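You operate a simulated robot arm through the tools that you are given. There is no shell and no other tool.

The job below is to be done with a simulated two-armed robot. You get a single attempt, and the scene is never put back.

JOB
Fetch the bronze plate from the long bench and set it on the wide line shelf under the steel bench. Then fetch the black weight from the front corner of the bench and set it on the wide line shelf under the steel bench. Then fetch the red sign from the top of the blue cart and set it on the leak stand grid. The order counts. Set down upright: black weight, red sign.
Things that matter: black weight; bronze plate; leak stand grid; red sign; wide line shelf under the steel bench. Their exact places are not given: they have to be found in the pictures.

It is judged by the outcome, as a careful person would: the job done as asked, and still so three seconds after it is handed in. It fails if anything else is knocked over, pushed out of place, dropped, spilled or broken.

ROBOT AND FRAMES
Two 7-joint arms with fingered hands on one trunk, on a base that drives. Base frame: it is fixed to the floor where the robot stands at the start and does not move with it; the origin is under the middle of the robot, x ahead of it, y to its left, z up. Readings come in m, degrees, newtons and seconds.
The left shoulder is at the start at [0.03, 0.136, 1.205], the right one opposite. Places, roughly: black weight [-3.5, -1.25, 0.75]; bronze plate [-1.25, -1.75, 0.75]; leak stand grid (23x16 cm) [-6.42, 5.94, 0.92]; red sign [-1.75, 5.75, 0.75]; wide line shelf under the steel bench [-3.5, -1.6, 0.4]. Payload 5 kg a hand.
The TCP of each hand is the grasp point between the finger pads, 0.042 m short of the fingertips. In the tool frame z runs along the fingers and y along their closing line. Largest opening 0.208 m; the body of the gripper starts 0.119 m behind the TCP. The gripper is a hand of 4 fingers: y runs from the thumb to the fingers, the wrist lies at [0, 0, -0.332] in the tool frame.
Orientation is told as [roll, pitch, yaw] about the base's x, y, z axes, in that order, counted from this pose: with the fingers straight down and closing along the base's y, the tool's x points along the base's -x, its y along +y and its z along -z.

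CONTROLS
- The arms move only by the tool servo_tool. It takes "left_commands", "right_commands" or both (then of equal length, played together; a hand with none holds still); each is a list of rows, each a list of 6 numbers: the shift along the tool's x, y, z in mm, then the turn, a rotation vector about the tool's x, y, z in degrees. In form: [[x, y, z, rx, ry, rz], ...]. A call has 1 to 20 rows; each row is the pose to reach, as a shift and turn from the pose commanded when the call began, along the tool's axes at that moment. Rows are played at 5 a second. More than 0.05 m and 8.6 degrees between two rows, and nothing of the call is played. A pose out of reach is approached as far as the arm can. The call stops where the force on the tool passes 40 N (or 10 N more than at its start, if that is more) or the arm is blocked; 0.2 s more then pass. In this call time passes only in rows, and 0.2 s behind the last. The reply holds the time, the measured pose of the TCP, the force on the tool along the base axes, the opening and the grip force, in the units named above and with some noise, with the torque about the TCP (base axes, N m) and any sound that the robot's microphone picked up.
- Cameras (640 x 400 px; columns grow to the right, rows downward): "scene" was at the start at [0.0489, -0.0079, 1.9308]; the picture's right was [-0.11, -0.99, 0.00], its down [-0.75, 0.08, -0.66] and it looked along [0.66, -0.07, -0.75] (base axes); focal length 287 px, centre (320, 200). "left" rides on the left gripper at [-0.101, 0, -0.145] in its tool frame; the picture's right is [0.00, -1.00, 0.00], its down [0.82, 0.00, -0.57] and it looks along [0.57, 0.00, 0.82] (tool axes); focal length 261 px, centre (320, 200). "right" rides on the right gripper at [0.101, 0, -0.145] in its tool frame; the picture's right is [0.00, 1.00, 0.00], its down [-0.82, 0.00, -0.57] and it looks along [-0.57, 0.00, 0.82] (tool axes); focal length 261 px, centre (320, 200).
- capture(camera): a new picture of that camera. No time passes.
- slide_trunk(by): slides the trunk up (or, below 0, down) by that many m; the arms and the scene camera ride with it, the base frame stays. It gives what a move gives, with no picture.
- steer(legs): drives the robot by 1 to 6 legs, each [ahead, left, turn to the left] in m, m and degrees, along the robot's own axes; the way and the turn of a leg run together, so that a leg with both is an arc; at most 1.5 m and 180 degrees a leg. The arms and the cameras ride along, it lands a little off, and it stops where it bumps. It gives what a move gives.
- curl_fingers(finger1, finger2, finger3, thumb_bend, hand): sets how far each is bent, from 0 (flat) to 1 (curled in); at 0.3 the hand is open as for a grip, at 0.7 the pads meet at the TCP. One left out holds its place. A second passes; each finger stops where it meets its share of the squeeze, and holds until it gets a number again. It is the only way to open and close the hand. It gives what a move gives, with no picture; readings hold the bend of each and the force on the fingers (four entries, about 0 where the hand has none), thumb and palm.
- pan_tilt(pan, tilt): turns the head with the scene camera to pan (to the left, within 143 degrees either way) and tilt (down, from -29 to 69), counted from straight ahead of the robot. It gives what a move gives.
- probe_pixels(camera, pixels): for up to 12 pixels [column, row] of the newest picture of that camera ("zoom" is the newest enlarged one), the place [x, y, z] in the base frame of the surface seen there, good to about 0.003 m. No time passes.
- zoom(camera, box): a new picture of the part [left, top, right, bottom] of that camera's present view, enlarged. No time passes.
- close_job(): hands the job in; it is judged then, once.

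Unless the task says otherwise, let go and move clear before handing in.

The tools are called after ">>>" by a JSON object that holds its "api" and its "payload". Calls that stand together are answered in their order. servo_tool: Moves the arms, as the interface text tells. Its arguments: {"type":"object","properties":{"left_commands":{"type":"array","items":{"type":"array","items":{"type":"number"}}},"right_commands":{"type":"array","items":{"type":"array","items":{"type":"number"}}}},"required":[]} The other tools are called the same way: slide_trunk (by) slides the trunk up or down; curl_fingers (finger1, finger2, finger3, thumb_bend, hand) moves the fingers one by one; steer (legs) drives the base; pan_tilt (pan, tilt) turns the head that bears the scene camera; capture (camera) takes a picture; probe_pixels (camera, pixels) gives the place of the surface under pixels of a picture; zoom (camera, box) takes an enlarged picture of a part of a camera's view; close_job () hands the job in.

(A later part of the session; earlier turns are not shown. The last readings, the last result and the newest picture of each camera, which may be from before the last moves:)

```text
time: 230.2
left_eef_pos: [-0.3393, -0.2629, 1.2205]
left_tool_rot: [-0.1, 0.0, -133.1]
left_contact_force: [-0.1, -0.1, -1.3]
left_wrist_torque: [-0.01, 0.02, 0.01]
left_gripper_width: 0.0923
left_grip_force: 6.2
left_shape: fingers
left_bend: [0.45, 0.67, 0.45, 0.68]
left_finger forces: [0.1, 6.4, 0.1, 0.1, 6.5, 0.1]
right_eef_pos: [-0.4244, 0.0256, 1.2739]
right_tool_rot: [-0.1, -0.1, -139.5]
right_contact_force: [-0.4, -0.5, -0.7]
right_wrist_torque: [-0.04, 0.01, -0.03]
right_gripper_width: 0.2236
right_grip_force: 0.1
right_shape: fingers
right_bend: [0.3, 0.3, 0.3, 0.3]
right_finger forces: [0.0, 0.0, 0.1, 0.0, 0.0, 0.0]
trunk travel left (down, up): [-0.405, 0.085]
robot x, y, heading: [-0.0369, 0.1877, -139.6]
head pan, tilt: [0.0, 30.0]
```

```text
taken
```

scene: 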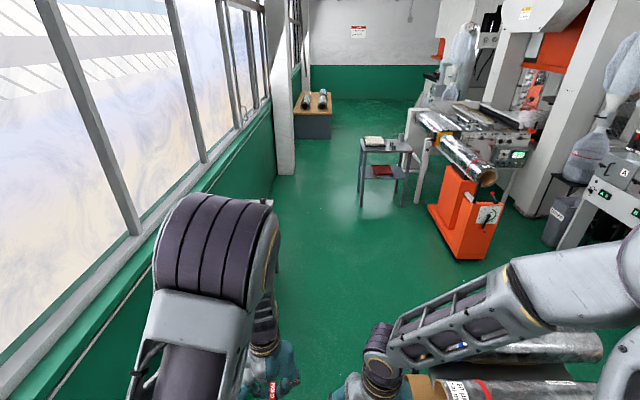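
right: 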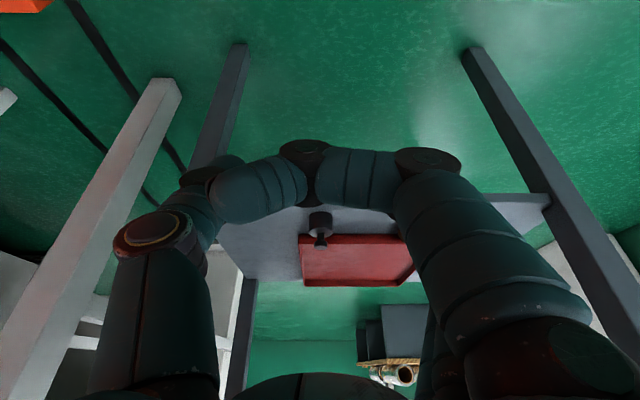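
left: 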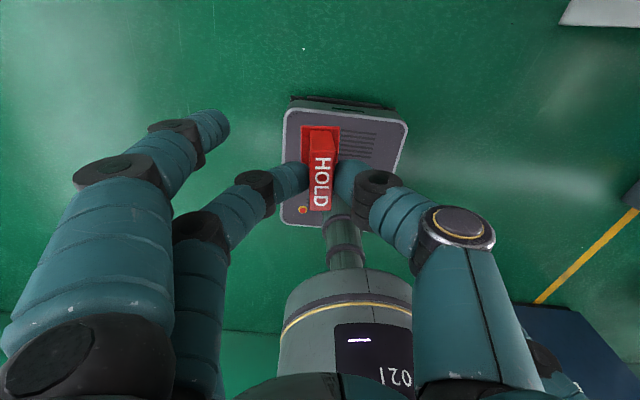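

I'm back at the corridor entrance and the window aisle stretches past the steel bench. I'll drive straight through the corridor.

>>> {"api": "steer", "payload": {"legs": [[1.0, -0.02, 0], [1.0, -0.06, 0], [0.8, -0.08, 0]]}}

>>> {"api": "capture", "payload": {"camera": "scene"}}

>>> {"api": "pan_tilt", "payload": {"pan": -50, "tilt": 15}}

>>> {"api": "capture", "payload": {"camera": "scene"}}

```text
time: 244.1
left_eef_pos: [-2.5922, -1.9569, 1.2207]
left_tool_rot: [0.1, 0.0, -133.7]
left_contact_force: [-0.8, -0.8, -0.9]
left_wrist_torque: [0.04, -0.01, -0.04]
left_gripper_width: 0.0923
left_grip_force: 6.5
left_shape: fingers
left_bend: [0.45, 0.67, 0.45, 0.68]
left_finger forces: [0.1, 6.4, 0.0, 0.0, 6.5, 0.0]
right_eef_pos: [-2.6726, -1.6663, 1.2734]
right_tool_rot: [0.0, -0.1, -140.2]
right_contact_force: [0.6, 0.7, 0.2]
right_wrist_torque: [-0.02, 0.0, 0.0]
right_gripper_width: 0.2229
right_grip_force: 0.1
right_shape: fingers
right_bend: [0.3, 0.3, 0.3, 0.3]
right_finger forces: [0.1, 0.0, 0.1, 0.0, 0.0, 0.0]
trunk travel left (down, up): [-0.405, 0.085]
robot x, y, heading: [-2.2858, -1.5103, -140.2]
head pan, tilt: [0.0, 30.0]
```

```text
taken
```

scene: 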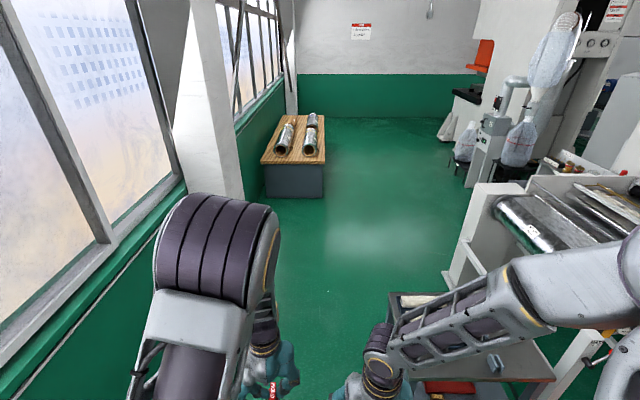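

```text
time: 245.3
left_eef_pos: [-2.591, -1.9564, 1.2204]
left_tool_rot: [0.0, 0.0, -133.8]
left_contact_force: [-0.3, -0.2, -0.3]
left_wrist_torque: [-0.02, -0.03, 0.0]
left_gripper_width: 0.0922
left_grip_force: 5.9
left_shape: fingers
left_bend: [0.45, 0.67, 0.45, 0.68]
left_finger forces: [0.0, 6.4, 0.1, 0.0, 6.5, 0.0]
right_eef_pos: [-2.6723, -1.6664, 1.2739]
right_tool_rot: [0.1, -0.2, -140.2]
right_contact_force: [-0.5, -0.2, 0.0]
right_wrist_torque: [0.02, -0.02, -0.01]
right_gripper_width: 0.2235
right_grip_force: 0.0
right_shape: fingers
right_bend: [0.3, 0.3, 0.3, 0.3]
right_finger forces: [0.0, 0.0, 0.0, 0.0, 0.0, 0.1]
trunk travel left (down, up): [-0.405, 0.085]
robot x, y, heading: [-2.2805, -1.513, -140.1]
head pan, tilt: [-50.0, 15.0]
```

```text
taken
```

scene: 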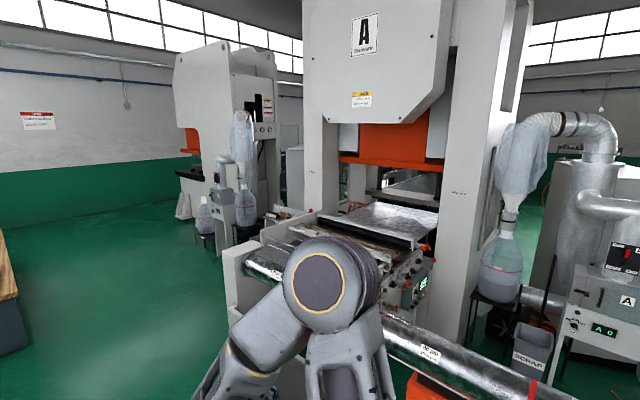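

Past the steel bench the floor is open, with press A and another machine C to the right. I'll check the pillar and my left elbow's clearance before going on.

>>> {"api": "pan_tilt", "payload": {"pan": 10, "tilt": 40}}

>>> {"api": "capture", "payload": {"camera": "scene"}}

>>> {"api": "probe_pixels", "payload": {"camera": "scene", "pixels": [[240, 180], [225, 160], [250, 130], [280, 155], [260, 90], [330, 110], [230, 60], [400, 240], [410, 260]]}}

```text
time: 246.6
left_eef_pos: [-2.5903, -1.9567, 1.2212]
left_tool_rot: [0.0, -0.1, -133.7]
left_contact_force: [0.2, 0.3, -0.2]
left_wrist_torque: [-0.01, -0.01, 0.02]
left_gripper_width: 0.0925
left_grip_force: 6.2
left_shape: fingers
left_bend: [0.45, 0.67, 0.45, 0.68]
left_finger forces: [0.1, 6.4, 0.1, 0.0, 6.4, 0.0]
right_eef_pos: [-2.6719, -1.667, 1.275]
right_tool_rot: [0.0, -0.1, -140.3]
right_contact_force: [-0.3, 0.1, 0.0]
right_wrist_torque: [0.02, 0.0, 0.0]
right_gripper_width: 0.2235
right_grip_force: 0.1
right_shape: fingers
right_bend: [0.3, 0.3, 0.3, 0.3]
right_finger forces: [0.0, 0.0, 0.1, 0.1, 0.0, 0.0]
trunk travel left (down, up): [-0.405, 0.085]
robot x, y, heading: [-2.2812, -1.5167, -140.4]
head pan, tilt: [10.0, 40.0]
```

```text
taken
```

scene: 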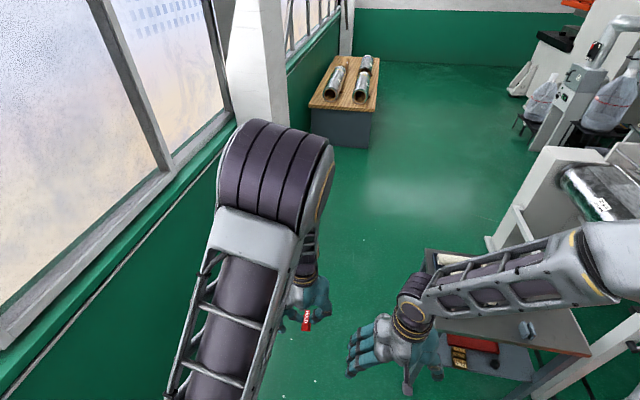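

```text
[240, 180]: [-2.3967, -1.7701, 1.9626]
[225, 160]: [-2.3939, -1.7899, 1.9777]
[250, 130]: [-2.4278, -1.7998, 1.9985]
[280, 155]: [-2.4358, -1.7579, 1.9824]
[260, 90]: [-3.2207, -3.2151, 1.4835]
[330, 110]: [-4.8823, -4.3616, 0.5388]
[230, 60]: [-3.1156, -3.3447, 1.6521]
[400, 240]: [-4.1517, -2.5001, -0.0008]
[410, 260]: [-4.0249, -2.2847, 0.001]
```

Clearances are good: the pillar is 0.5 m left of the elbow. I'll go forward past the steel bench and look to the right again.

>>> {"api": "steer", "payload": {"legs": [[1.3, 0, 0], [0.7, -0.15, 0], [0.6, -0.3, 0]]}}

>>> {"api": "pan_tilt", "payload": {"pan": -40, "tilt": 20}}

>>> {"api": "capture", "payload": {"camera": "scene"}}

>>> {"api": "pan_tilt", "payload": {"pan": -85, "tilt": 20}}

>>> {"api": "capture", "payload": {"camera": "scene"}}

```text
time: 259.9
left_eef_pos: [-4.8685, -3.2743, 1.2209]
left_tool_rot: [0.0, 0.1, -133.7]
left_contact_force: [0.3, -0.1, -0.8]
left_wrist_torque: [0.02, 0.02, 0.01]
left_gripper_width: 0.0918
left_grip_force: 6.4
left_shape: fingers
left_bend: [0.45, 0.67, 0.45, 0.68]
left_finger forces: [0.0, 6.3, 0.0, 0.0, 6.5, 0.1]
right_eef_pos: [-4.9499, -2.983, 1.2745]
right_tool_rot: [0.0, -0.1, -140.1]
right_contact_force: [-0.1, 0.2, 0.1]
right_wrist_torque: [-0.03, -0.04, 0.0]
right_gripper_width: 0.2236
right_grip_force: 0.1
right_shape: fingers
right_bend: [0.3, 0.3, 0.3, 0.3]
right_finger forces: [0.0, 0.0, 0.0, 0.0, 0.0, 0.0]
trunk travel left (down, up): [-0.405, 0.085]
robot x, y, heading: [-4.5578, -2.8243, -140.1]
head pan, tilt: [10.0, 40.0]
```

```text
time: 261.1
left_eef_pos: [-4.8692, -3.2726, 1.2203]
left_tool_rot: [0.0, 0.2, -133.7]
left_contact_force: [0.1, -0.1, 0.4]
left_wrist_torque: [0.01, -0.03, -0.03]
left_gripper_width: 0.0925
left_grip_force: 6.7
left_shape: fingers
left_bend: [0.45, 0.67, 0.45, 0.68]
left_finger forces: [0.0, 6.4, 0.1, 0.1, 6.5, 0.1]
right_eef_pos: [-4.9514, -2.9837, 1.2746]
right_tool_rot: [0.0, -0.1, -140.0]
right_contact_force: [-0.4, -0.3, 0.8]
right_wrist_torque: [0.03, -0.02, -0.01]
right_gripper_width: 0.2235
right_grip_force: 0.1
right_shape: fingers
right_bend: [0.3, 0.3, 0.3, 0.3]
right_finger forces: [0.0, 0.0, 0.1, 0.0, 0.1, 0.1]
trunk travel left (down, up): [-0.405, 0.085]
robot x, y, heading: [-4.5591, -2.829, -140.2]
head pan, tilt: [-40.0, 20.0]
```

```text
taken
```

scene: 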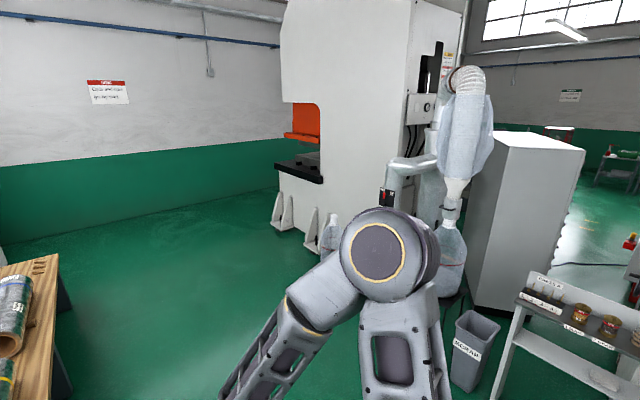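

```text
time: 262.2
left_eef_pos: [-4.8674, -3.273, 1.2209]
left_tool_rot: [0.0, 0.0, -133.6]
left_contact_force: [-0.2, -0.6, -0.2]
left_wrist_torque: [0.01, -0.04, 0.01]
left_gripper_width: 0.0923
left_grip_force: 6.5
left_shape: fingers
left_bend: [0.45, 0.67, 0.45, 0.68]
left_finger forces: [0.1, 6.5, 0.0, 0.0, 6.5, 0.0]
right_eef_pos: [-4.9484, -2.9832, 1.2742]
right_tool_rot: [0.0, -0.1, -140.1]
right_contact_force: [-0.7, -0.3, -0.3]
right_wrist_torque: [-0.02, 0.0, 0.02]
right_gripper_width: 0.2232
right_grip_force: 0.1
right_shape: fingers
right_bend: [0.3, 0.3, 0.3, 0.3]
right_finger forces: [0.1, 0.0, 0.0, 0.0, 0.0, 0.0]
trunk travel left (down, up): [-0.405, 0.085]
robot x, y, heading: [-4.5571, -2.8288, -140.0]
head pan, tilt: [-85.0, 20.0]
```

```text
taken
```

scene: 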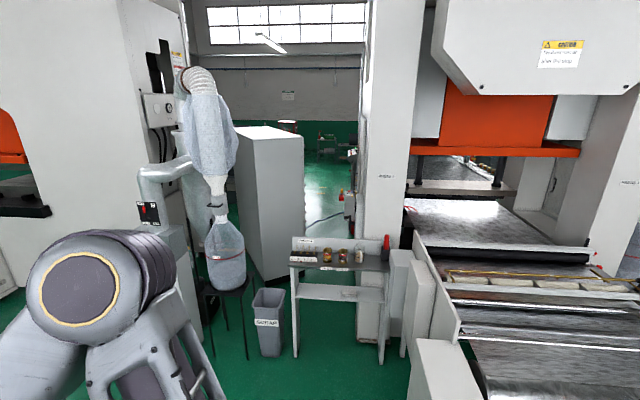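

Between press A and machine C a small stand and scrap bin narrow the gap; left of machine C there is open floor along the far wall. I'll probe both openings.

>>> {"api": "probe_pixels", "payload": {"camera": "scene", "pixels": [[285, 280], [385, 360], [300, 350], [362, 335], [265, 355], [325, 215], [345, 215], [245, 270], [310, 180], [295, 290], [330, 180]]}}

>>> {"api": "pan_tilt", "payload": {"pan": -40, "tilt": 20}}

>>> {"api": "capture", "payload": {"camera": "scene"}}

>>> {"api": "probe_pixels", "payload": {"camera": "scene", "pixels": [[150, 215], [250, 195], [275, 225], [300, 250], [285, 160], [20, 240], [480, 300], [510, 300], [330, 250], [600, 220], [280, 190], [60, 350]]}}

```text
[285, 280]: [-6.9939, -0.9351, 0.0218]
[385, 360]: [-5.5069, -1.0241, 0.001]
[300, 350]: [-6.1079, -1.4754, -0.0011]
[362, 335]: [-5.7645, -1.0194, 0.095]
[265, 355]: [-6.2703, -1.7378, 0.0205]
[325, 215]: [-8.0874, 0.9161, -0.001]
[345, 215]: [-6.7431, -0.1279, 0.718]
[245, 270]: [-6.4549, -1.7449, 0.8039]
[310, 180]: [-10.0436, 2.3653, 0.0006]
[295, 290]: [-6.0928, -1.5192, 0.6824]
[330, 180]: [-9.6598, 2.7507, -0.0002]
```

```text
time: 263.3
left_eef_pos: [-4.8681, -3.2727, 1.2194]
left_tool_rot: [0.0, 0.0, -133.7]
left_contact_force: [0.6, 0.4, -0.2]
left_wrist_torque: [-0.01, -0.01, -0.01]
left_gripper_width: 0.0924
left_grip_force: 6.6
left_shape: fingers
left_bend: [0.45, 0.67, 0.45, 0.68]
left_finger forces: [0.0, 6.4, 0.0, 0.0, 6.5, 0.0]
right_eef_pos: [-4.9494, -2.9827, 1.2736]
right_tool_rot: [0.0, -0.1, -140.1]
right_contact_force: [0.1, 1.1, 0.1]
right_wrist_torque: [-0.02, 0.0, 0.01]
right_gripper_width: 0.2237
right_grip_force: 0.1
right_shape: fingers
right_bend: [0.3, 0.3, 0.3, 0.3]
right_finger forces: [0.0, 0.0, 0.0, 0.0, 0.1, 0.0]
trunk travel left (down, up): [-0.405, 0.085]
robot x, y, heading: [-4.5562, -2.829, -140.1]
head pan, tilt: [-40.0, 20.0]
```

```text
taken
```

scene: 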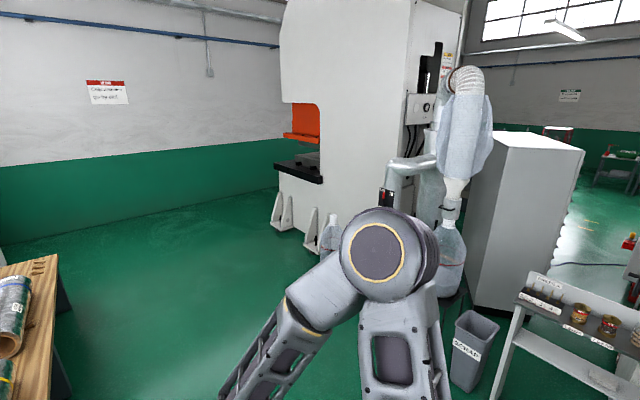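

```text
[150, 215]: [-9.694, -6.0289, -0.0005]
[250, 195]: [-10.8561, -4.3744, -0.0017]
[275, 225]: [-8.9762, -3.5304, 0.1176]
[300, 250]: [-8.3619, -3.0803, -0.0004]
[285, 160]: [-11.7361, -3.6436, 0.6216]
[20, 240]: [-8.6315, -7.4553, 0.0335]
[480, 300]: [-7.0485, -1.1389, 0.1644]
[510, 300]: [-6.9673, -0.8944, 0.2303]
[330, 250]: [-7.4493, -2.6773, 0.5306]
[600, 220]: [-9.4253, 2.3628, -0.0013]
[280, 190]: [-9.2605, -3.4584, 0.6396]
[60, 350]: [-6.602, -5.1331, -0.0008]
```

A 2 m wide passage runs between machine C and the far wall. I'll drive along the aisle towards it.

>>> {"api": "steer", "payload": {"legs": [[1.3, -0.35, 0], [1.4, -0.25, 0], [1.4, -0.25, 0], [0.6, -0.2, 0]]}}

>>> {"api": "pan_tilt", "payload": {"pan": -70, "tilt": 20}}

>>> {"api": "capture", "payload": {"camera": "scene"}}

>>> {"api": "pan_tilt", "payload": {"pan": -110, "tilt": 20}}

>>> {"api": "capture", "payload": {"camera": "scene"}}

```text
time: 286.5
left_eef_pos: [-9.1776, -5.4119, 1.2212]
left_tool_rot: [0.0, 0.1, -134.2]
left_contact_force: [-0.6, -0.3, -1.4]
left_wrist_torque: [0.05, -0.01, -0.04]
left_gripper_width: 0.0923
left_grip_force: 6.4
left_shape: fingers
left_bend: [0.45, 0.67, 0.45, 0.68]
left_finger forces: [0.0, 6.6, 0.0, 0.0, 6.5, 0.0]
right_eef_pos: [-9.2565, -5.1215, 1.2749]
right_tool_rot: [0.1, -0.1, -140.5]
right_contact_force: [0.1, -0.9, 0.4]
right_wrist_torque: [0.01, -0.03, 0.01]
right_gripper_width: 0.2236
right_grip_force: 0.0
right_shape: fingers
right_bend: [0.3, 0.3, 0.3, 0.3]
right_finger forces: [0.0, 0.1, 0.1, 0.0, 0.0, 0.0]
trunk travel left (down, up): [-0.405, 0.085]
robot x, y, heading: [-8.8654, -4.9723, -140.5]
head pan, tilt: [-40.0, 20.0]
```

```text
time: 287.5
left_eef_pos: [-9.1769, -5.4115, 1.2207]
left_tool_rot: [0.0, 0.0, -134.2]
left_contact_force: [-0.8, -0.2, -0.5]
left_wrist_torque: [0.0, 0.0, -0.03]
left_gripper_width: 0.0924
left_grip_force: 6.5
left_shape: fingers
left_bend: [0.45, 0.67, 0.45, 0.68]
left_finger forces: [0.0, 6.5, 0.0, 0.1, 6.5, 0.2]
right_eef_pos: [-9.2562, -5.1216, 1.2748]
right_tool_rot: [0.0, -0.2, -140.5]
right_contact_force: [-0.1, -0.4, 0.0]
right_wrist_torque: [-0.01, 0.04, 0.03]
right_gripper_width: 0.2236
right_grip_force: 0.1
right_shape: fingers
right_bend: [0.3, 0.3, 0.3, 0.3]
right_finger forces: [0.1, 0.1, 0.0, 0.0, 0.0, 0.0]
trunk travel left (down, up): [-0.405, 0.085]
robot x, y, heading: [-8.8678, -4.9675, -140.6]
head pan, tilt: [-70.0, 20.0]
```

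```text
taken
```

scene: 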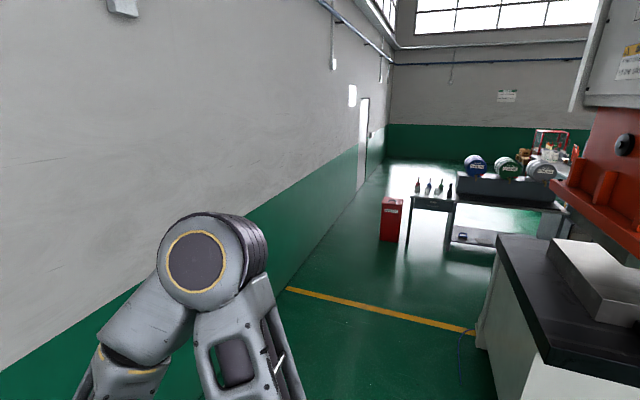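

```text
time: 288.5
left_eef_pos: [-9.177, -5.4118, 1.2204]
left_tool_rot: [0.0, 0.0, -134.2]
left_contact_force: [0.3, 0.1, 0.2]
left_wrist_torque: [-0.01, 0.0, -0.01]
left_gripper_width: 0.0923
left_grip_force: 6.6
left_shape: fingers
left_bend: [0.45, 0.67, 0.45, 0.68]
left_finger forces: [0.0, 6.6, 0.0, 0.1, 6.5, 0.0]
right_eef_pos: [-9.256, -5.122, 1.2746]
right_tool_rot: [-0.1, -0.2, -140.6]
right_contact_force: [0.1, 0.8, 0.5]
right_wrist_torque: [0.03, 0.02, -0.03]
right_gripper_width: 0.2236
right_grip_force: 0.0
right_shape: fingers
right_bend: [0.3, 0.3, 0.3, 0.3]
right_finger forces: [0.0, 0.0, 0.1, 0.0, 0.1, 0.0]
trunk travel left (down, up): [-0.405, 0.085]
robot x, y, heading: [-8.8643, -4.9687, -140.8]
head pan, tilt: [-110.0, 20.0]
```

```text
taken
```

scene: 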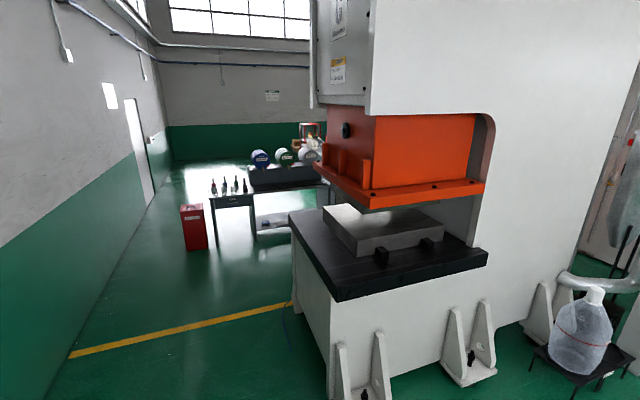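

There is a clear passage past machine C, with a red box and tables further on. I'll probe these for the route.

>>> {"api": "probe_pixels", "payload": {"camera": "scene", "pixels": [[195, 245], [217, 265], [235, 205], [255, 200], [330, 195], [292, 300], [300, 225], [70, 352], [270, 255], [290, 225], [170, 200], [250, 240]]}}

>>> {"api": "zoom", "payload": {"camera": "scene", "box": [160, 110, 340, 270]}}

```text
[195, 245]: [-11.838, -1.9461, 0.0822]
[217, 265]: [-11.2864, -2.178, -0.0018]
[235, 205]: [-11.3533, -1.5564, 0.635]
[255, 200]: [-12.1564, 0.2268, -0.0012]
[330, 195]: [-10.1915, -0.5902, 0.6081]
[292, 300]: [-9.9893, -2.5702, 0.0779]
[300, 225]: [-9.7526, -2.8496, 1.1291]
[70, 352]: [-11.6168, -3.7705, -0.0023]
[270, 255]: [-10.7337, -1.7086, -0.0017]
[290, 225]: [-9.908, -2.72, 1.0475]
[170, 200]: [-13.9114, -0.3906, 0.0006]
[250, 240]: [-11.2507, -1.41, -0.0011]
```

```text
2.50 times, centred on (250, 190) of scene
```

zoom: 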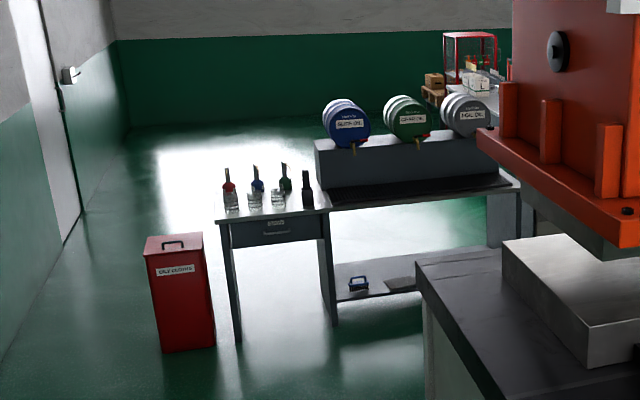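

The passage is about 1.9 m wide here. I'll turn right to face along it and drive up beside machine C, then look around its corner.

>>> {"api": "steer", "payload": {"legs": [[0, 0, -90], [1.0, 0.15, 0], [0.9, 0, 0]]}}

>>> {"api": "pan_tilt", "payload": {"pan": -30, "tilt": 22}}

>>> {"api": "capture", "payload": {"camera": "scene"}}

>>> {"api": "pan_tilt", "payload": {"pan": -70, "tilt": 22}}

>>> {"api": "capture", "payload": {"camera": "scene"}}

```text
time: 302.0
left_eef_pos: [-10.5992, -3.2451, 1.2209]
left_tool_rot: [0.0, 0.1, 134.4]
left_contact_force: [-0.7, 1.0, 0.1]
left_wrist_torque: [-0.01, -0.02, -0.03]
left_gripper_width: 0.0923
left_grip_force: 6.6
left_shape: fingers
left_bend: [0.45, 0.67, 0.45, 0.68]
left_finger forces: [0.1, 6.4, 0.0, 0.0, 6.4, 0.0]
right_eef_pos: [-10.3073, -3.174, 1.2741]
right_tool_rot: [0.0, -0.1, 128.0]
right_contact_force: [0.2, 0.6, -0.5]
right_wrist_torque: [-0.02, -0.03, -0.01]
right_gripper_width: 0.2234
right_grip_force: 0.1
right_shape: fingers
right_bend: [0.3, 0.3, 0.3, 0.3]
right_finger forces: [0.0, 0.0, 0.0, 0.1, 0.0, 0.0]
trunk travel left (down, up): [-0.405, 0.085]
robot x, y, heading: [-10.1673, -3.5695, 127.6]
head pan, tilt: [-110.0, 20.0]
```

```text
time: 303.5
left_eef_pos: [-10.5987, -3.2445, 1.2221]
left_tool_rot: [0.0, 0.1, 134.5]
left_contact_force: [0.2, -0.2, -0.8]
left_wrist_torque: [0.0, -0.02, 0.0]
left_gripper_width: 0.0925
left_grip_force: 5.8
left_shape: fingers
left_bend: [0.45, 0.67, 0.45, 0.68]
left_finger forces: [0.0, 6.5, 0.0, 0.0, 6.3, 0.0]
right_eef_pos: [-10.307, -3.1727, 1.2739]
right_tool_rot: [0.0, 0.0, 128.0]
right_contact_force: [0.2, 0.0, 0.5]
right_wrist_torque: [0.02, 0.05, -0.04]
right_gripper_width: 0.2235
right_grip_force: 0.2
right_shape: fingers
right_bend: [0.3, 0.3, 0.3, 0.3]
right_finger forces: [0.1, 0.0, 0.0, 0.0, 0.0, 0.1]
trunk travel left (down, up): [-0.405, 0.085]
robot x, y, heading: [-10.1616, -3.5697, 128.0]
head pan, tilt: [-30.0, 22.0]
```

```text
taken
```

scene: 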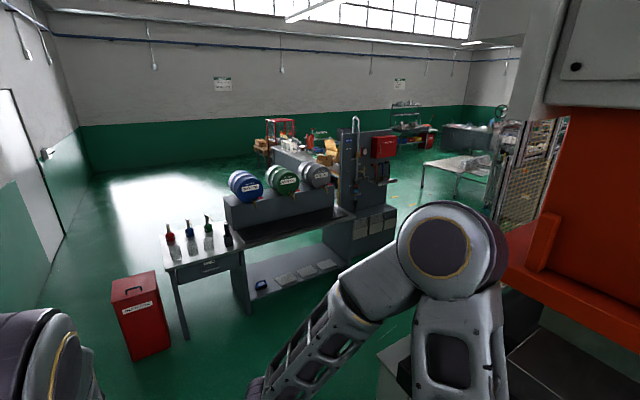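

```text
time: 304.6
left_eef_pos: [-10.5995, -3.2443, 1.2205]
left_tool_rot: [0.0, 0.1, 134.4]
left_contact_force: [-0.2, 0.3, -0.8]
left_wrist_torque: [-0.03, 0.0, -0.04]
left_gripper_width: 0.0925
left_grip_force: 6.7
left_shape: fingers
left_bend: [0.45, 0.67, 0.45, 0.68]
left_finger forces: [0.0, 6.5, 0.0, 0.0, 6.4, 0.0]
right_eef_pos: [-10.3073, -3.1744, 1.2746]
right_tool_rot: [0.0, -0.1, 128.0]
right_contact_force: [-0.1, 0.2, -1.4]
right_wrist_torque: [0.0, -0.01, -0.03]
right_gripper_width: 0.2236
right_grip_force: 0.2
right_shape: fingers
right_bend: [0.3, 0.3, 0.3, 0.3]
right_finger forces: [0.0, 0.1, 0.0, 0.0, 0.1, 0.0]
trunk travel left (down, up): [-0.405, 0.085]
robot x, y, heading: [-10.1635, -3.5669, 127.7]
head pan, tilt: [-70.0, 22.0]
```

```text
taken
```

scene: 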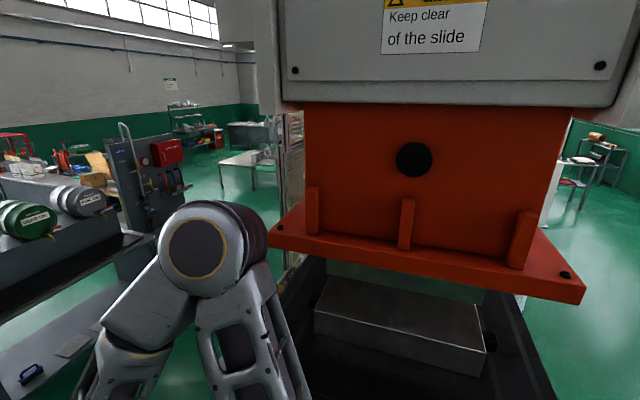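

Between the oil table and machine C the floor leads on to a white table and further benches. I'll probe the gap's borders.

>>> {"api": "pan_tilt", "payload": {"pan": -45, "tilt": 30}}

>>> {"api": "capture", "payload": {"camera": "scene"}}

>>> {"api": "probe_pixels", "payload": {"camera": "scene", "pixels": [[130, 260], [240, 215], [260, 180], [290, 170], [320, 130], [370, 160], [400, 180], [395, 120], [170, 270], [250, 250], [420, 330], [340, 190]]}}

```text
time: 305.5
left_eef_pos: [-10.5994, -3.2454, 1.2205]
left_tool_rot: [0.1, 0.0, 134.5]
left_contact_force: [-0.6, -0.3, -1.2]
left_wrist_torque: [0.01, -0.02, 0.02]
left_gripper_width: 0.0921
left_grip_force: 6.1
left_shape: fingers
left_bend: [0.45, 0.67, 0.45, 0.68]
left_finger forces: [0.0, 6.3, 0.1, 0.0, 6.3, 0.0]
right_eef_pos: [-10.3078, -3.1735, 1.2747]
right_tool_rot: [0.0, 0.0, 128.1]
right_contact_force: [-0.6, -1.0, 0.1]
right_wrist_torque: [0.01, 0.03, 0.0]
right_gripper_width: 0.2233
right_grip_force: 0.0
right_shape: fingers
right_bend: [0.3, 0.3, 0.3, 0.3]
right_finger forces: [0.0, 0.0, 0.0, 0.0, 0.0, 0.1]
trunk travel left (down, up): [-0.405, 0.085]
robot x, y, heading: [-10.1627, -3.5669, 127.9]
head pan, tilt: [-45.0, 30.0]
```

```text
taken
```

scene: 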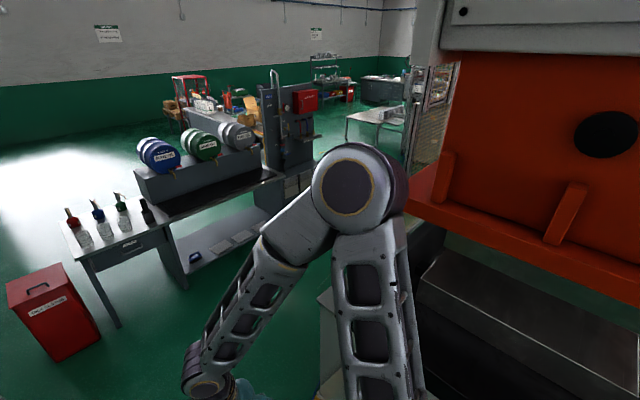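

```text
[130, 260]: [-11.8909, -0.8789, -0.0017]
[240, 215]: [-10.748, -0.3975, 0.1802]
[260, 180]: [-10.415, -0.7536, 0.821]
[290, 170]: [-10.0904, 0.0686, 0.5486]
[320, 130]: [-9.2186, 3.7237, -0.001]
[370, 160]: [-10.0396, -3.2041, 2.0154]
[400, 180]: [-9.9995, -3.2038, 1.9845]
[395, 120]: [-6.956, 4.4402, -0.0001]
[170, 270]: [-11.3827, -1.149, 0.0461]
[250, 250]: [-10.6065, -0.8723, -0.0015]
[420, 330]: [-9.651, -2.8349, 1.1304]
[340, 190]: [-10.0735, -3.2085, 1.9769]
```

I'll move a little further up so I can see behind machine C.

>>> {"api": "steer", "payload": {"legs": [[0.75, 0, 0]]}}

>>> {"api": "pan_tilt", "payload": {"pan": -75, "tilt": 30}}

>>> {"api": "capture", "payload": {"camera": "scene"}}

>>> {"api": "probe_pixels", "payload": {"camera": "scene", "pixels": [[100, 200], [150, 180], [200, 160], [250, 160], [300, 160], [350, 160], [60, 250], [350, 250], [250, 120], [300, 120], [450, 250], [120, 140]]}}

```text
time: 309.5
left_eef_pos: [-11.0519, -2.6513, 1.2207]
left_tool_rot: [0.1, 0.1, 133.8]
left_contact_force: [-0.4, 0.0, -0.9]
left_wrist_torque: [-0.01, -0.04, 0.01]
left_gripper_width: 0.0923
left_grip_force: 6.9
left_shape: fingers
left_bend: [0.45, 0.67, 0.45, 0.68]
left_finger forces: [0.1, 6.4, 0.0, 0.0, 6.4, 0.0]
right_eef_pos: [-10.758, -2.5814, 1.2747]
right_tool_rot: [0.1, -0.1, 127.5]
right_contact_force: [0.1, 0.7, 0.1]
right_wrist_torque: [-0.02, -0.04, 0.04]
right_gripper_width: 0.2238
right_grip_force: 0.2
right_shape: fingers
right_bend: [0.3, 0.3, 0.3, 0.3]
right_finger forces: [0.0, 0.1, 0.0, 0.1, 0.0, 0.1]
trunk travel left (down, up): [-0.405, 0.085]
robot x, y, heading: [-10.6203, -2.9826, 127.3]
head pan, tilt: [-45.0, 30.0]
```

```text
time: 310.5
left_eef_pos: [-11.0515, -2.6515, 1.222]
left_tool_rot: [0.1, 0.0, 133.7]
left_contact_force: [0.6, -0.3, 0.2]
left_wrist_torque: [0.01, 0.0, 0.01]
left_gripper_width: 0.0924
left_grip_force: 6.6
left_shape: fingers
left_bend: [0.45, 0.67, 0.45, 0.68]
left_finger forces: [0.1, 6.4, 0.0, 0.0, 6.4, 0.0]
right_eef_pos: [-10.7586, -2.5828, 1.2748]
right_tool_rot: [-0.1, -0.1, 127.5]
right_contact_force: [-0.8, 0.0, -0.2]
right_wrist_torque: [0.03, 0.01, -0.03]
right_gripper_width: 0.2238
right_grip_force: 0.1
right_shape: fingers
right_bend: [0.3, 0.3, 0.3, 0.3]
right_finger forces: [0.0, 0.0, 0.0, 0.0, 0.0, 0.1]
trunk travel left (down, up): [-0.405, 0.085]
robot x, y, heading: [-10.617, -2.9745, 127.5]
head pan, tilt: [-75.0, 30.0]
```

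```text
taken
```

scene: 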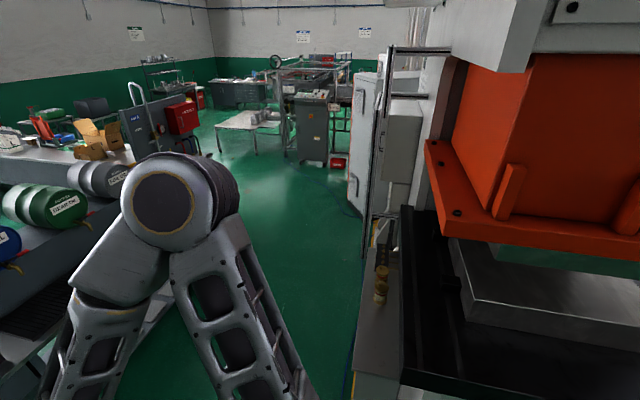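

```text
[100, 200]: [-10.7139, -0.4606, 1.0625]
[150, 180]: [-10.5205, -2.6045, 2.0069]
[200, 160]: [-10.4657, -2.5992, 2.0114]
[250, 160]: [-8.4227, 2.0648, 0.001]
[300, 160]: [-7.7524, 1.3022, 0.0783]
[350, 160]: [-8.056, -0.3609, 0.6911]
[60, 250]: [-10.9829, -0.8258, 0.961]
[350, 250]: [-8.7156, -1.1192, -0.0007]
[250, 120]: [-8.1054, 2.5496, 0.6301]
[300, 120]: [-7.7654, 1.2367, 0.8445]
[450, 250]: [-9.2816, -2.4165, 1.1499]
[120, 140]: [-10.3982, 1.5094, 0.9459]
```

A clear lane runs between the oil table and machine C, heading about 53°. I'll move up 0.4 m, turn right into it and drive along.

>>> {"api": "steer", "payload": {"legs": [[0.38, 0, 0], [0, 0, -74]]}}

>>> {"api": "pan_tilt", "payload": {"pan": 0, "tilt": 35}}

>>> {"api": "capture", "payload": {"camera": "scene"}}

>>> {"api": "probe_pixels", "payload": {"camera": "scene", "pixels": [[150, 250], [200, 200], [420, 300], [400, 200], [390, 150], [300, 100], [330, 200], [350, 120], [270, 110], [230, 170], [450, 350], [250, 150]]}}

```text
time: 316.1
left_eef_pos: [-10.6575, -2.1685, 1.2205]
left_tool_rot: [0.0, 0.1, 60.0]
left_contact_force: [0.3, -0.8, -1.1]
left_wrist_torque: [-0.03, 0.03, -0.03]
left_gripper_width: 0.0924
left_grip_force: 6.3
left_shape: fingers
left_bend: [0.45, 0.67, 0.45, 0.68]
left_finger forces: [0.1, 6.4, 0.0, 0.0, 6.4, 0.1]
right_eef_pos: [-10.5093, -2.4314, 1.2742]
right_tool_rot: [-0.1, -0.1, 53.7]
right_contact_force: [-0.2, -0.9, -0.6]
right_wrist_torque: [0.02, -0.01, 0.02]
right_gripper_width: 0.2234
right_grip_force: 0.0
right_shape: fingers
right_bend: [0.3, 0.3, 0.3, 0.3]
right_finger forces: [0.0, 0.1, 0.0, 0.0, 0.1, 0.1]
trunk travel left (down, up): [-0.405, 0.085]
robot x, y, heading: [-10.8497, -2.676, 53.6]
head pan, tilt: [-75.0, 30.0]
```

```text
time: 317.5
left_eef_pos: [-10.658, -2.1694, 1.2207]
left_tool_rot: [0.0, 0.1, 60.0]
left_contact_force: [-0.3, -0.7, -0.7]
left_wrist_torque: [-0.01, 0.0, 0.04]
left_gripper_width: 0.0925
left_grip_force: 6.8
left_shape: fingers
left_bend: [0.45, 0.67, 0.45, 0.68]
left_finger forces: [0.1, 6.3, 0.0, 0.1, 6.3, 0.0]
right_eef_pos: [-10.5103, -2.4314, 1.2745]
right_tool_rot: [0.0, -0.2, 53.7]
right_contact_force: [-0.5, 0.5, 0.8]
right_wrist_torque: [0.0, -0.02, 0.01]
right_gripper_width: 0.2235
right_grip_force: 0.0
right_shape: fingers
right_bend: [0.3, 0.3, 0.3, 0.3]
right_finger forces: [0.1, 0.1, 0.0, 0.1, 0.0, 0.0]
trunk travel left (down, up): [-0.405, 0.085]
robot x, y, heading: [-10.8538, -2.6769, 53.9]
head pan, tilt: [0.0, 35.0]
```

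```text
taken
```

scene: 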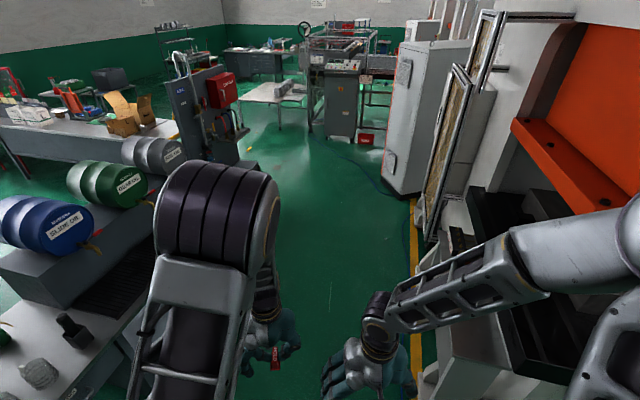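

```text
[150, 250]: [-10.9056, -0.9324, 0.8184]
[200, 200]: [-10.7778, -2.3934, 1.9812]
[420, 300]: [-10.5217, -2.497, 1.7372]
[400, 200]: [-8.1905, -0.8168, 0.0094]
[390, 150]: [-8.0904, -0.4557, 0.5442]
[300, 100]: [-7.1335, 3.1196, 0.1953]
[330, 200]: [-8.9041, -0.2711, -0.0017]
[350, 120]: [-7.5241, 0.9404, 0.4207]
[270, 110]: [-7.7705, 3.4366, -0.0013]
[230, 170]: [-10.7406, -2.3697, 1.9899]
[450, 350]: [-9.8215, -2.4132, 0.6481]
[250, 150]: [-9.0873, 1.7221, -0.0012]
```

The lane is free for about 3 m: machine C is 0.67 m to the right and the oil table over 1 m to the left. I'll drive ahead.

>>> {"api": "steer", "payload": {"legs": [[1.3, 0, 0], [1.2, 0, 0]]}}

>>> {"api": "pan_tilt", "payload": {"pan": 15, "tilt": 25}}

>>> {"api": "capture", "payload": {"camera": "scene"}}

>>> {"api": "probe_pixels", "payload": {"camera": "scene", "pixels": [[50, 150], [100, 200], [150, 150], [200, 120], [250, 150], [300, 120], [300, 200], [350, 130], [400, 120], [450, 160], [350, 230], [230, 100]]}}

```text
time: 329.8
left_eef_pos: [-9.1561, -0.1541, 1.2206]
left_tool_rot: [-0.1, 0.1, 59.9]
left_contact_force: [0.2, -0.4, -1.1]
left_wrist_torque: [-0.01, 0.01, 0.04]
left_gripper_width: 0.0925
left_grip_force: 6.5
left_shape: fingers
left_bend: [0.45, 0.67, 0.45, 0.68]
left_finger forces: [0.0, 6.3, 0.1, 0.0, 6.3, 0.0]
right_eef_pos: [-9.01, -0.4162, 1.2739]
right_tool_rot: [0.0, -0.1, 53.4]
right_contact_force: [0.2, -0.1, -0.6]
right_wrist_torque: [0.0, 0.02, 0.04]
right_gripper_width: 0.2234
right_grip_force: 0.1
right_shape: fingers
right_bend: [0.3, 0.3, 0.3, 0.3]
right_finger forces: [0.1, 0.0, 0.0, 0.0, 0.1, 0.1]
trunk travel left (down, up): [-0.405, 0.085]
robot x, y, heading: [-9.3508, -0.6597, 53.3]
head pan, tilt: [0.0, 35.0]
```

```text
time: 330.6
left_eef_pos: [-9.1566, -0.154, 1.2209]
left_tool_rot: [0.0, 0.1, 59.9]
left_contact_force: [0.1, 0.3, -0.6]
left_wrist_torque: [0.03, 0.01, -0.03]
left_gripper_width: 0.092
left_grip_force: 6.0
left_shape: fingers
left_bend: [0.45, 0.67, 0.45, 0.68]
left_finger forces: [0.0, 6.3, 0.0, 0.0, 6.2, 0.0]
right_eef_pos: [-9.0087, -0.4167, 1.2757]
right_tool_rot: [0.1, -0.1, 53.5]
right_contact_force: [0.3, -0.3, 0.8]
right_wrist_torque: [-0.01, -0.01, 0.02]
right_gripper_width: 0.2236
right_grip_force: 0.1
right_shape: fingers
right_bend: [0.3, 0.3, 0.3, 0.3]
right_finger forces: [0.0, 0.0, 0.0, 0.1, 0.0, 0.0]
trunk travel left (down, up): [-0.405, 0.085]
robot x, y, heading: [-9.3496, -0.6595, 53.3]
head pan, tilt: [15.0, 25.0]
```

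```text
taken
```

scene: 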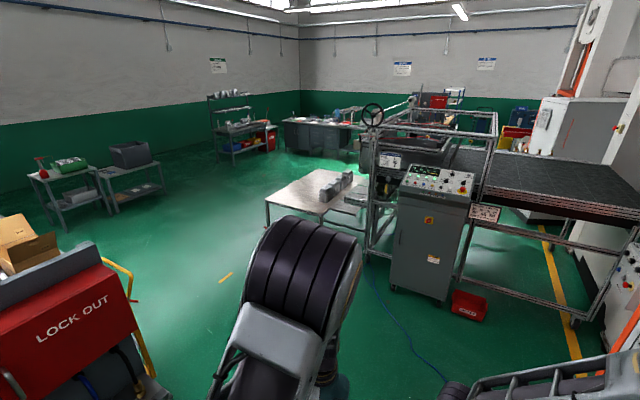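

```text
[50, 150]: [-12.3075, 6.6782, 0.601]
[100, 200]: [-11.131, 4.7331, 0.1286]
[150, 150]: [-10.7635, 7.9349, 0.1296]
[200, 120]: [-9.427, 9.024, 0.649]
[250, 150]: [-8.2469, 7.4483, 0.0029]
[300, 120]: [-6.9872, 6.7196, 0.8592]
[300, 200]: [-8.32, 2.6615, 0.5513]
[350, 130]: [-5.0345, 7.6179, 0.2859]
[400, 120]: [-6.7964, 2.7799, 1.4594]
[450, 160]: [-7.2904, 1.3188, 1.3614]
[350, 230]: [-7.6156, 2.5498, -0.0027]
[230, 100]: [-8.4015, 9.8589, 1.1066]
```

The leak bench is visible ahead (290–360,120–150), and from this side its back is open to the floor. I'll probe the nearby "LOCK OUT" unit and the white table to plan the last stretch.

>>> {"api": "probe_pixels", "payload": {"camera": "scene", "pixels": [[60, 320], [120, 300], [135, 320], [150, 385], [105, 250], [265, 205], [365, 215], [320, 175], [268, 235], [283, 130], [225, 275], [395, 280]]}}

>>> {"api": "zoom", "payload": {"camera": "scene", "box": [270, 80, 470, 200]}}

```text
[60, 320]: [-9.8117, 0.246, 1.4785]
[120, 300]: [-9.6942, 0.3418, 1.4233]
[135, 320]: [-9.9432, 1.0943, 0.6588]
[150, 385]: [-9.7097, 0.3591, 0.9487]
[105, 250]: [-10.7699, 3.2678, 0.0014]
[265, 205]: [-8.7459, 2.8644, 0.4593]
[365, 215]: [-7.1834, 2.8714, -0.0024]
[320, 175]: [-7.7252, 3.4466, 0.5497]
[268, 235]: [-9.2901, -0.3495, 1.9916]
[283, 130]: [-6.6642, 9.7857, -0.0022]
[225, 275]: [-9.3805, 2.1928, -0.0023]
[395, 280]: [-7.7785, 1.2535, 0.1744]
```

```text
3.20 times, centred on (370, 140) of scene
```

zoom: 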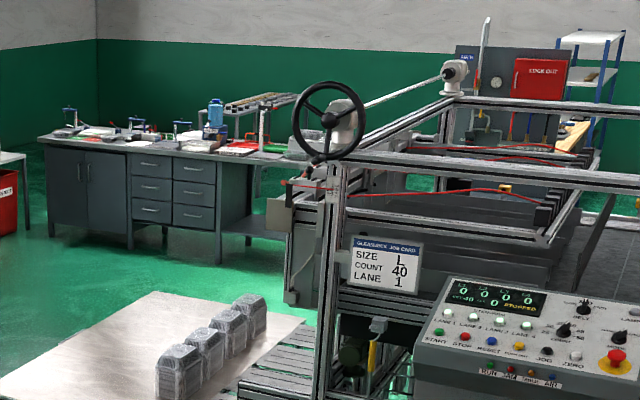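

I'll go ahead 0.9 m, turn left to about 100°, and pass between the LOCK OUT unit and the white table.

>>> {"api": "steer", "payload": {"legs": [[0.9, 0, 0], [0, 0, 46.5], [1.3, 0, 0], [1.25, 0, 0]]}}

>>> {"api": "pan_tilt", "payload": {"pan": -35, "tilt": 25}}

>>> {"api": "capture", "payload": {"camera": "scene"}}

>>> {"api": "zoom", "payload": {"camera": "scene", "box": [220, 80, 460, 230]}}

```text
time: 349.5
left_eef_pos: [-9.536, 3.069, 1.2214]
left_tool_rot: [0.0, 0.1, 107.7]
left_contact_force: [-0.5, 0.4, -0.3]
left_wrist_torque: [0.0, -0.01, -0.02]
left_gripper_width: 0.0924
left_grip_force: 5.8
left_shape: fingers
left_bend: [0.45, 0.67, 0.45, 0.68]
left_finger forces: [0.0, 6.3, 0.0, 0.0, 6.3, 0.0]
right_eef_pos: [-9.2426, 2.9998, 1.2743]
right_tool_rot: [0.0, -0.2, 101.2]
right_contact_force: [-0.3, 1.0, -1.2]
right_wrist_torque: [-0.01, 0.0, 0.01]
right_gripper_width: 0.2235
right_grip_force: 0.1
right_shape: fingers
right_bend: [0.3, 0.3, 0.3, 0.3]
right_finger forces: [0.0, 0.0, 0.0, 0.1, 0.1, 0.1]
trunk travel left (down, up): [-0.405, 0.085]
robot x, y, heading: [-9.2955, 2.5841, 101.1]
head pan, tilt: [15.0, 25.0]
```

```text
time: 350.7
left_eef_pos: [-9.5347, 3.067, 1.2207]
left_tool_rot: [0.0, 0.1, 107.6]
left_contact_force: [0.2, 0.0, -0.7]
left_wrist_torque: [-0.02, 0.0, -0.01]
left_gripper_width: 0.0923
left_grip_force: 6.2
left_shape: fingers
left_bend: [0.45, 0.67, 0.45, 0.68]
left_finger forces: [0.1, 6.4, 0.0, 0.0, 6.3, 0.0]
right_eef_pos: [-9.243, 2.9996, 1.2737]
right_tool_rot: [0.0, -0.1, 101.2]
right_contact_force: [0.6, 0.8, 0.1]
right_wrist_torque: [0.0, -0.04, 0.02]
right_gripper_width: 0.2234
right_grip_force: 0.0
right_shape: fingers
right_bend: [0.3, 0.3, 0.3, 0.3]
right_finger forces: [0.0, 0.0, 0.0, 0.0, 0.1, 0.0]
trunk travel left (down, up): [-0.405, 0.085]
robot x, y, heading: [-9.2883, 2.5812, 101.0]
head pan, tilt: [-35.0, 25.0]
```

```text
taken
```

scene: 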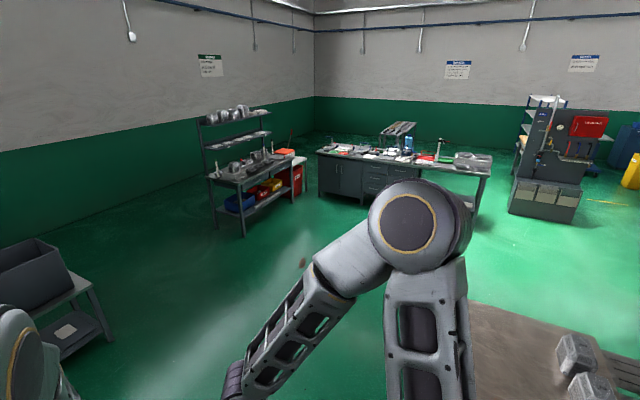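

```text
2.67 times, centred on (340, 155) of scene
```

zoom: 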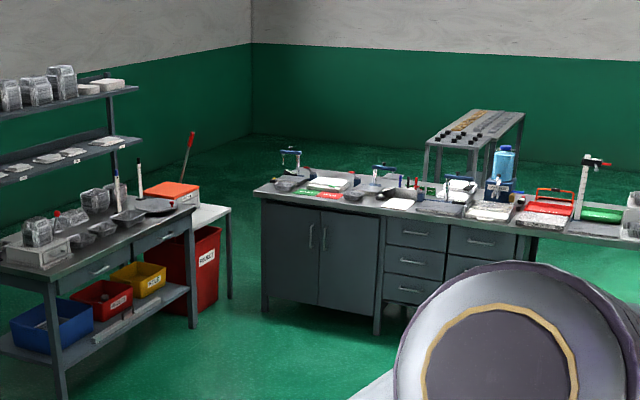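

The leak bench faces me from this side with open floor in front. The meshed grid next to the blue tank is close to this edge. I'll probe it and the bench edge.

>>> {"api": "probe_pixels", "payload": {"camera": "zoom", "pixels": [[490, 211], [470, 212], [512, 212], [440, 209], [258, 192], [520, 232], [380, 215], [503, 165], [545, 220], [585, 190], [265, 310], [190, 325]]}}

>>> {"api": "zoom", "payload": {"camera": "scene", "box": [375, 130, 455, 180]}}

```text
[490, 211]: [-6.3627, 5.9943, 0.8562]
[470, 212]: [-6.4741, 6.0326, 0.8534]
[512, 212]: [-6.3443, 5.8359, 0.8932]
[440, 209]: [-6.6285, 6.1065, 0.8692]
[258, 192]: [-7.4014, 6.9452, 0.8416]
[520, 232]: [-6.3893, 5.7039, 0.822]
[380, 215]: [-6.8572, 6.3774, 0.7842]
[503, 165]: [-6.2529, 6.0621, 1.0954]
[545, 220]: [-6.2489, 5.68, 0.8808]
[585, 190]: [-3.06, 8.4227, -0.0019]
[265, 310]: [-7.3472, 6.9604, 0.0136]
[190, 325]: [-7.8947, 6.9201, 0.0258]
```

```text
8.00 times, centred on (415, 155) of scene
```

zoom: 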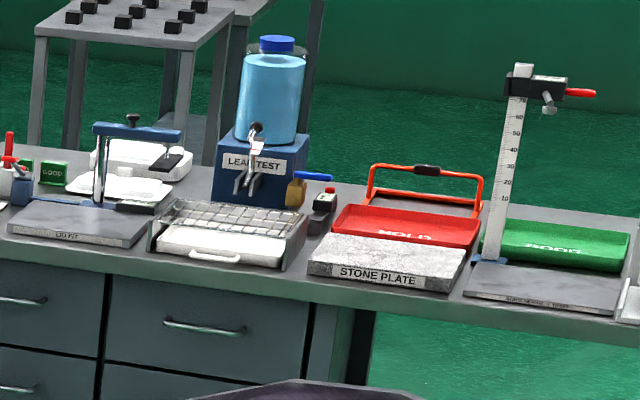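

The grid is the wire top of the tray under the "LEAK TEST" tap, right at this side's edge. I'll swing clear of the white table, turn to heading 40° and approach the bench.

>>> {"api": "steer", "payload": {"legs": [[0.53, 0.3, 0], [0, 0, -61], [1.4, 0, 0], [1.4, 0, 0]]}}

>>> {"api": "pan_tilt", "payload": {"pan": 0, "tilt": 30}}

>>> {"api": "capture", "payload": {"camera": "scene"}}

>>> {"api": "capture", "payload": {"camera": "left"}}

```text
time: 369.9
left_eef_pos: [-7.2749, 5.3274, 1.2202]
left_tool_rot: [-0.1, 0.1, 47.2]
left_contact_force: [0.4, 0.6, -1.0]
left_wrist_torque: [-0.01, -0.04, -0.01]
left_gripper_width: 0.0923
left_grip_force: 6.5
left_shape: fingers
left_bend: [0.45, 0.67, 0.45, 0.68]
left_finger forces: [0.1, 6.2, 0.0, 0.0, 6.2, 0.0]
right_eef_pos: [-7.189, 5.0399, 1.2739]
right_tool_rot: [0.0, -0.1, 40.8]
right_contact_force: [0.0, -0.7, 0.5]
right_wrist_torque: [-0.03, 0.01, 0.01]
right_gripper_width: 0.2237
right_grip_force: 0.0
right_shape: fingers
right_bend: [0.3, 0.3, 0.3, 0.3]
right_finger forces: [0.0, 0.0, 0.1, 0.0, 0.0, 0.1]
trunk travel left (down, up): [-0.405, 0.085]
robot x, y, heading: [-7.5776, 4.8814, 40.7]
head pan, tilt: [-35.0, 25.0]
```

```text
time: 371.0
left_eef_pos: [-7.2753, 5.3274, 1.2212]
left_tool_rot: [0.0, 0.1, 47.2]
left_contact_force: [0.0, -0.2, -0.6]
left_wrist_torque: [0.0, 0.0, -0.01]
left_gripper_width: 0.0922
left_grip_force: 6.2
left_shape: fingers
left_bend: [0.45, 0.67, 0.45, 0.68]
left_finger forces: [0.0, 6.2, 0.0, 0.0, 6.4, 0.0]
right_eef_pos: [-7.1889, 5.0383, 1.2744]
right_tool_rot: [0.0, 0.0, 40.8]
right_contact_force: [0.1, 0.1, 0.2]
right_wrist_torque: [0.0, 0.01, 0.0]
right_gripper_width: 0.2232
right_grip_force: 0.1
right_shape: fingers
right_bend: [0.3, 0.3, 0.3, 0.3]
right_finger forces: [0.1, 0.0, 0.0, 0.0, 0.1, 0.0]
trunk travel left (down, up): [-0.405, 0.085]
robot x, y, heading: [-7.5786, 4.8791, 40.6]
head pan, tilt: [0.0, 30.0]
```

```text
taken
```

scene: 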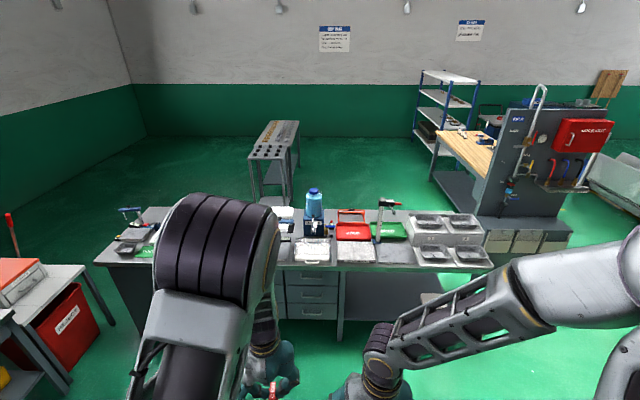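

```text
taken
```

left: 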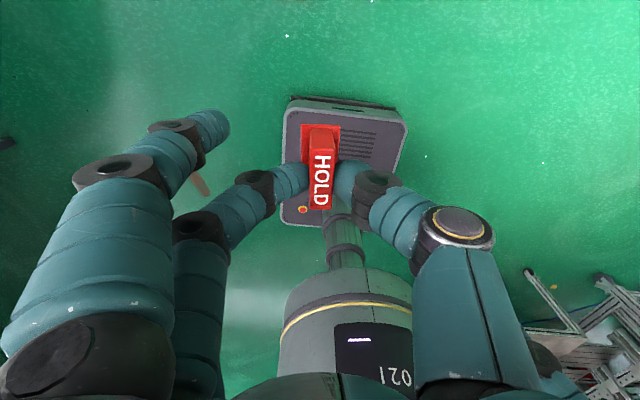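

The sign still sits as gripped, and the bench is straight ahead with the grid near (313,250). I'll zoom on the grid and probe.

>>> {"api": "zoom", "payload": {"camera": "scene", "box": [270, 180, 390, 270]}}

>>> {"api": "probe_pixels", "payload": {"camera": "zoom", "pixels": [[150, 250], [205, 250], [150, 290], [210, 290], [180, 270], [110, 345], [215, 345], [165, 320], [190, 170], [215, 230], [290, 370], [165, 375]]}}

```text
4.44 times, centred on (330, 225) of scene
```

zoom: 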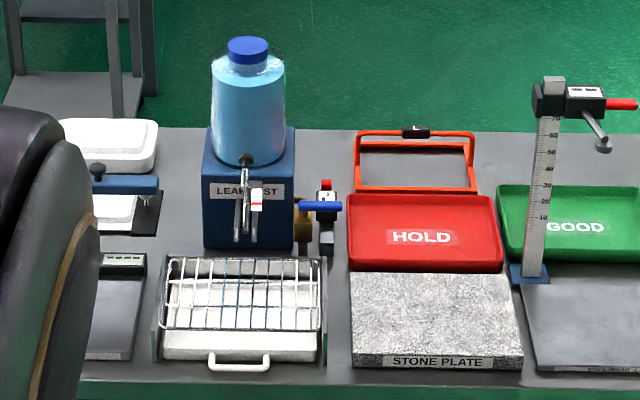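

```text
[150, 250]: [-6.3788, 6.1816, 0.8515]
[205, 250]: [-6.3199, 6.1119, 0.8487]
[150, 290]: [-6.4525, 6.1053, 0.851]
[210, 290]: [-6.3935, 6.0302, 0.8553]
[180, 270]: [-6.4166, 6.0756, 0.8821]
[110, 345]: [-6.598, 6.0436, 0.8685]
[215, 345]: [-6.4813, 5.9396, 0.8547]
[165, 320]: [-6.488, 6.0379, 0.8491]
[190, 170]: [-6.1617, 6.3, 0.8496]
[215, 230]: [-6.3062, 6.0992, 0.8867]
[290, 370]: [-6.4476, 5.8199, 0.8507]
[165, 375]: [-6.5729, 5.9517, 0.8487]
```

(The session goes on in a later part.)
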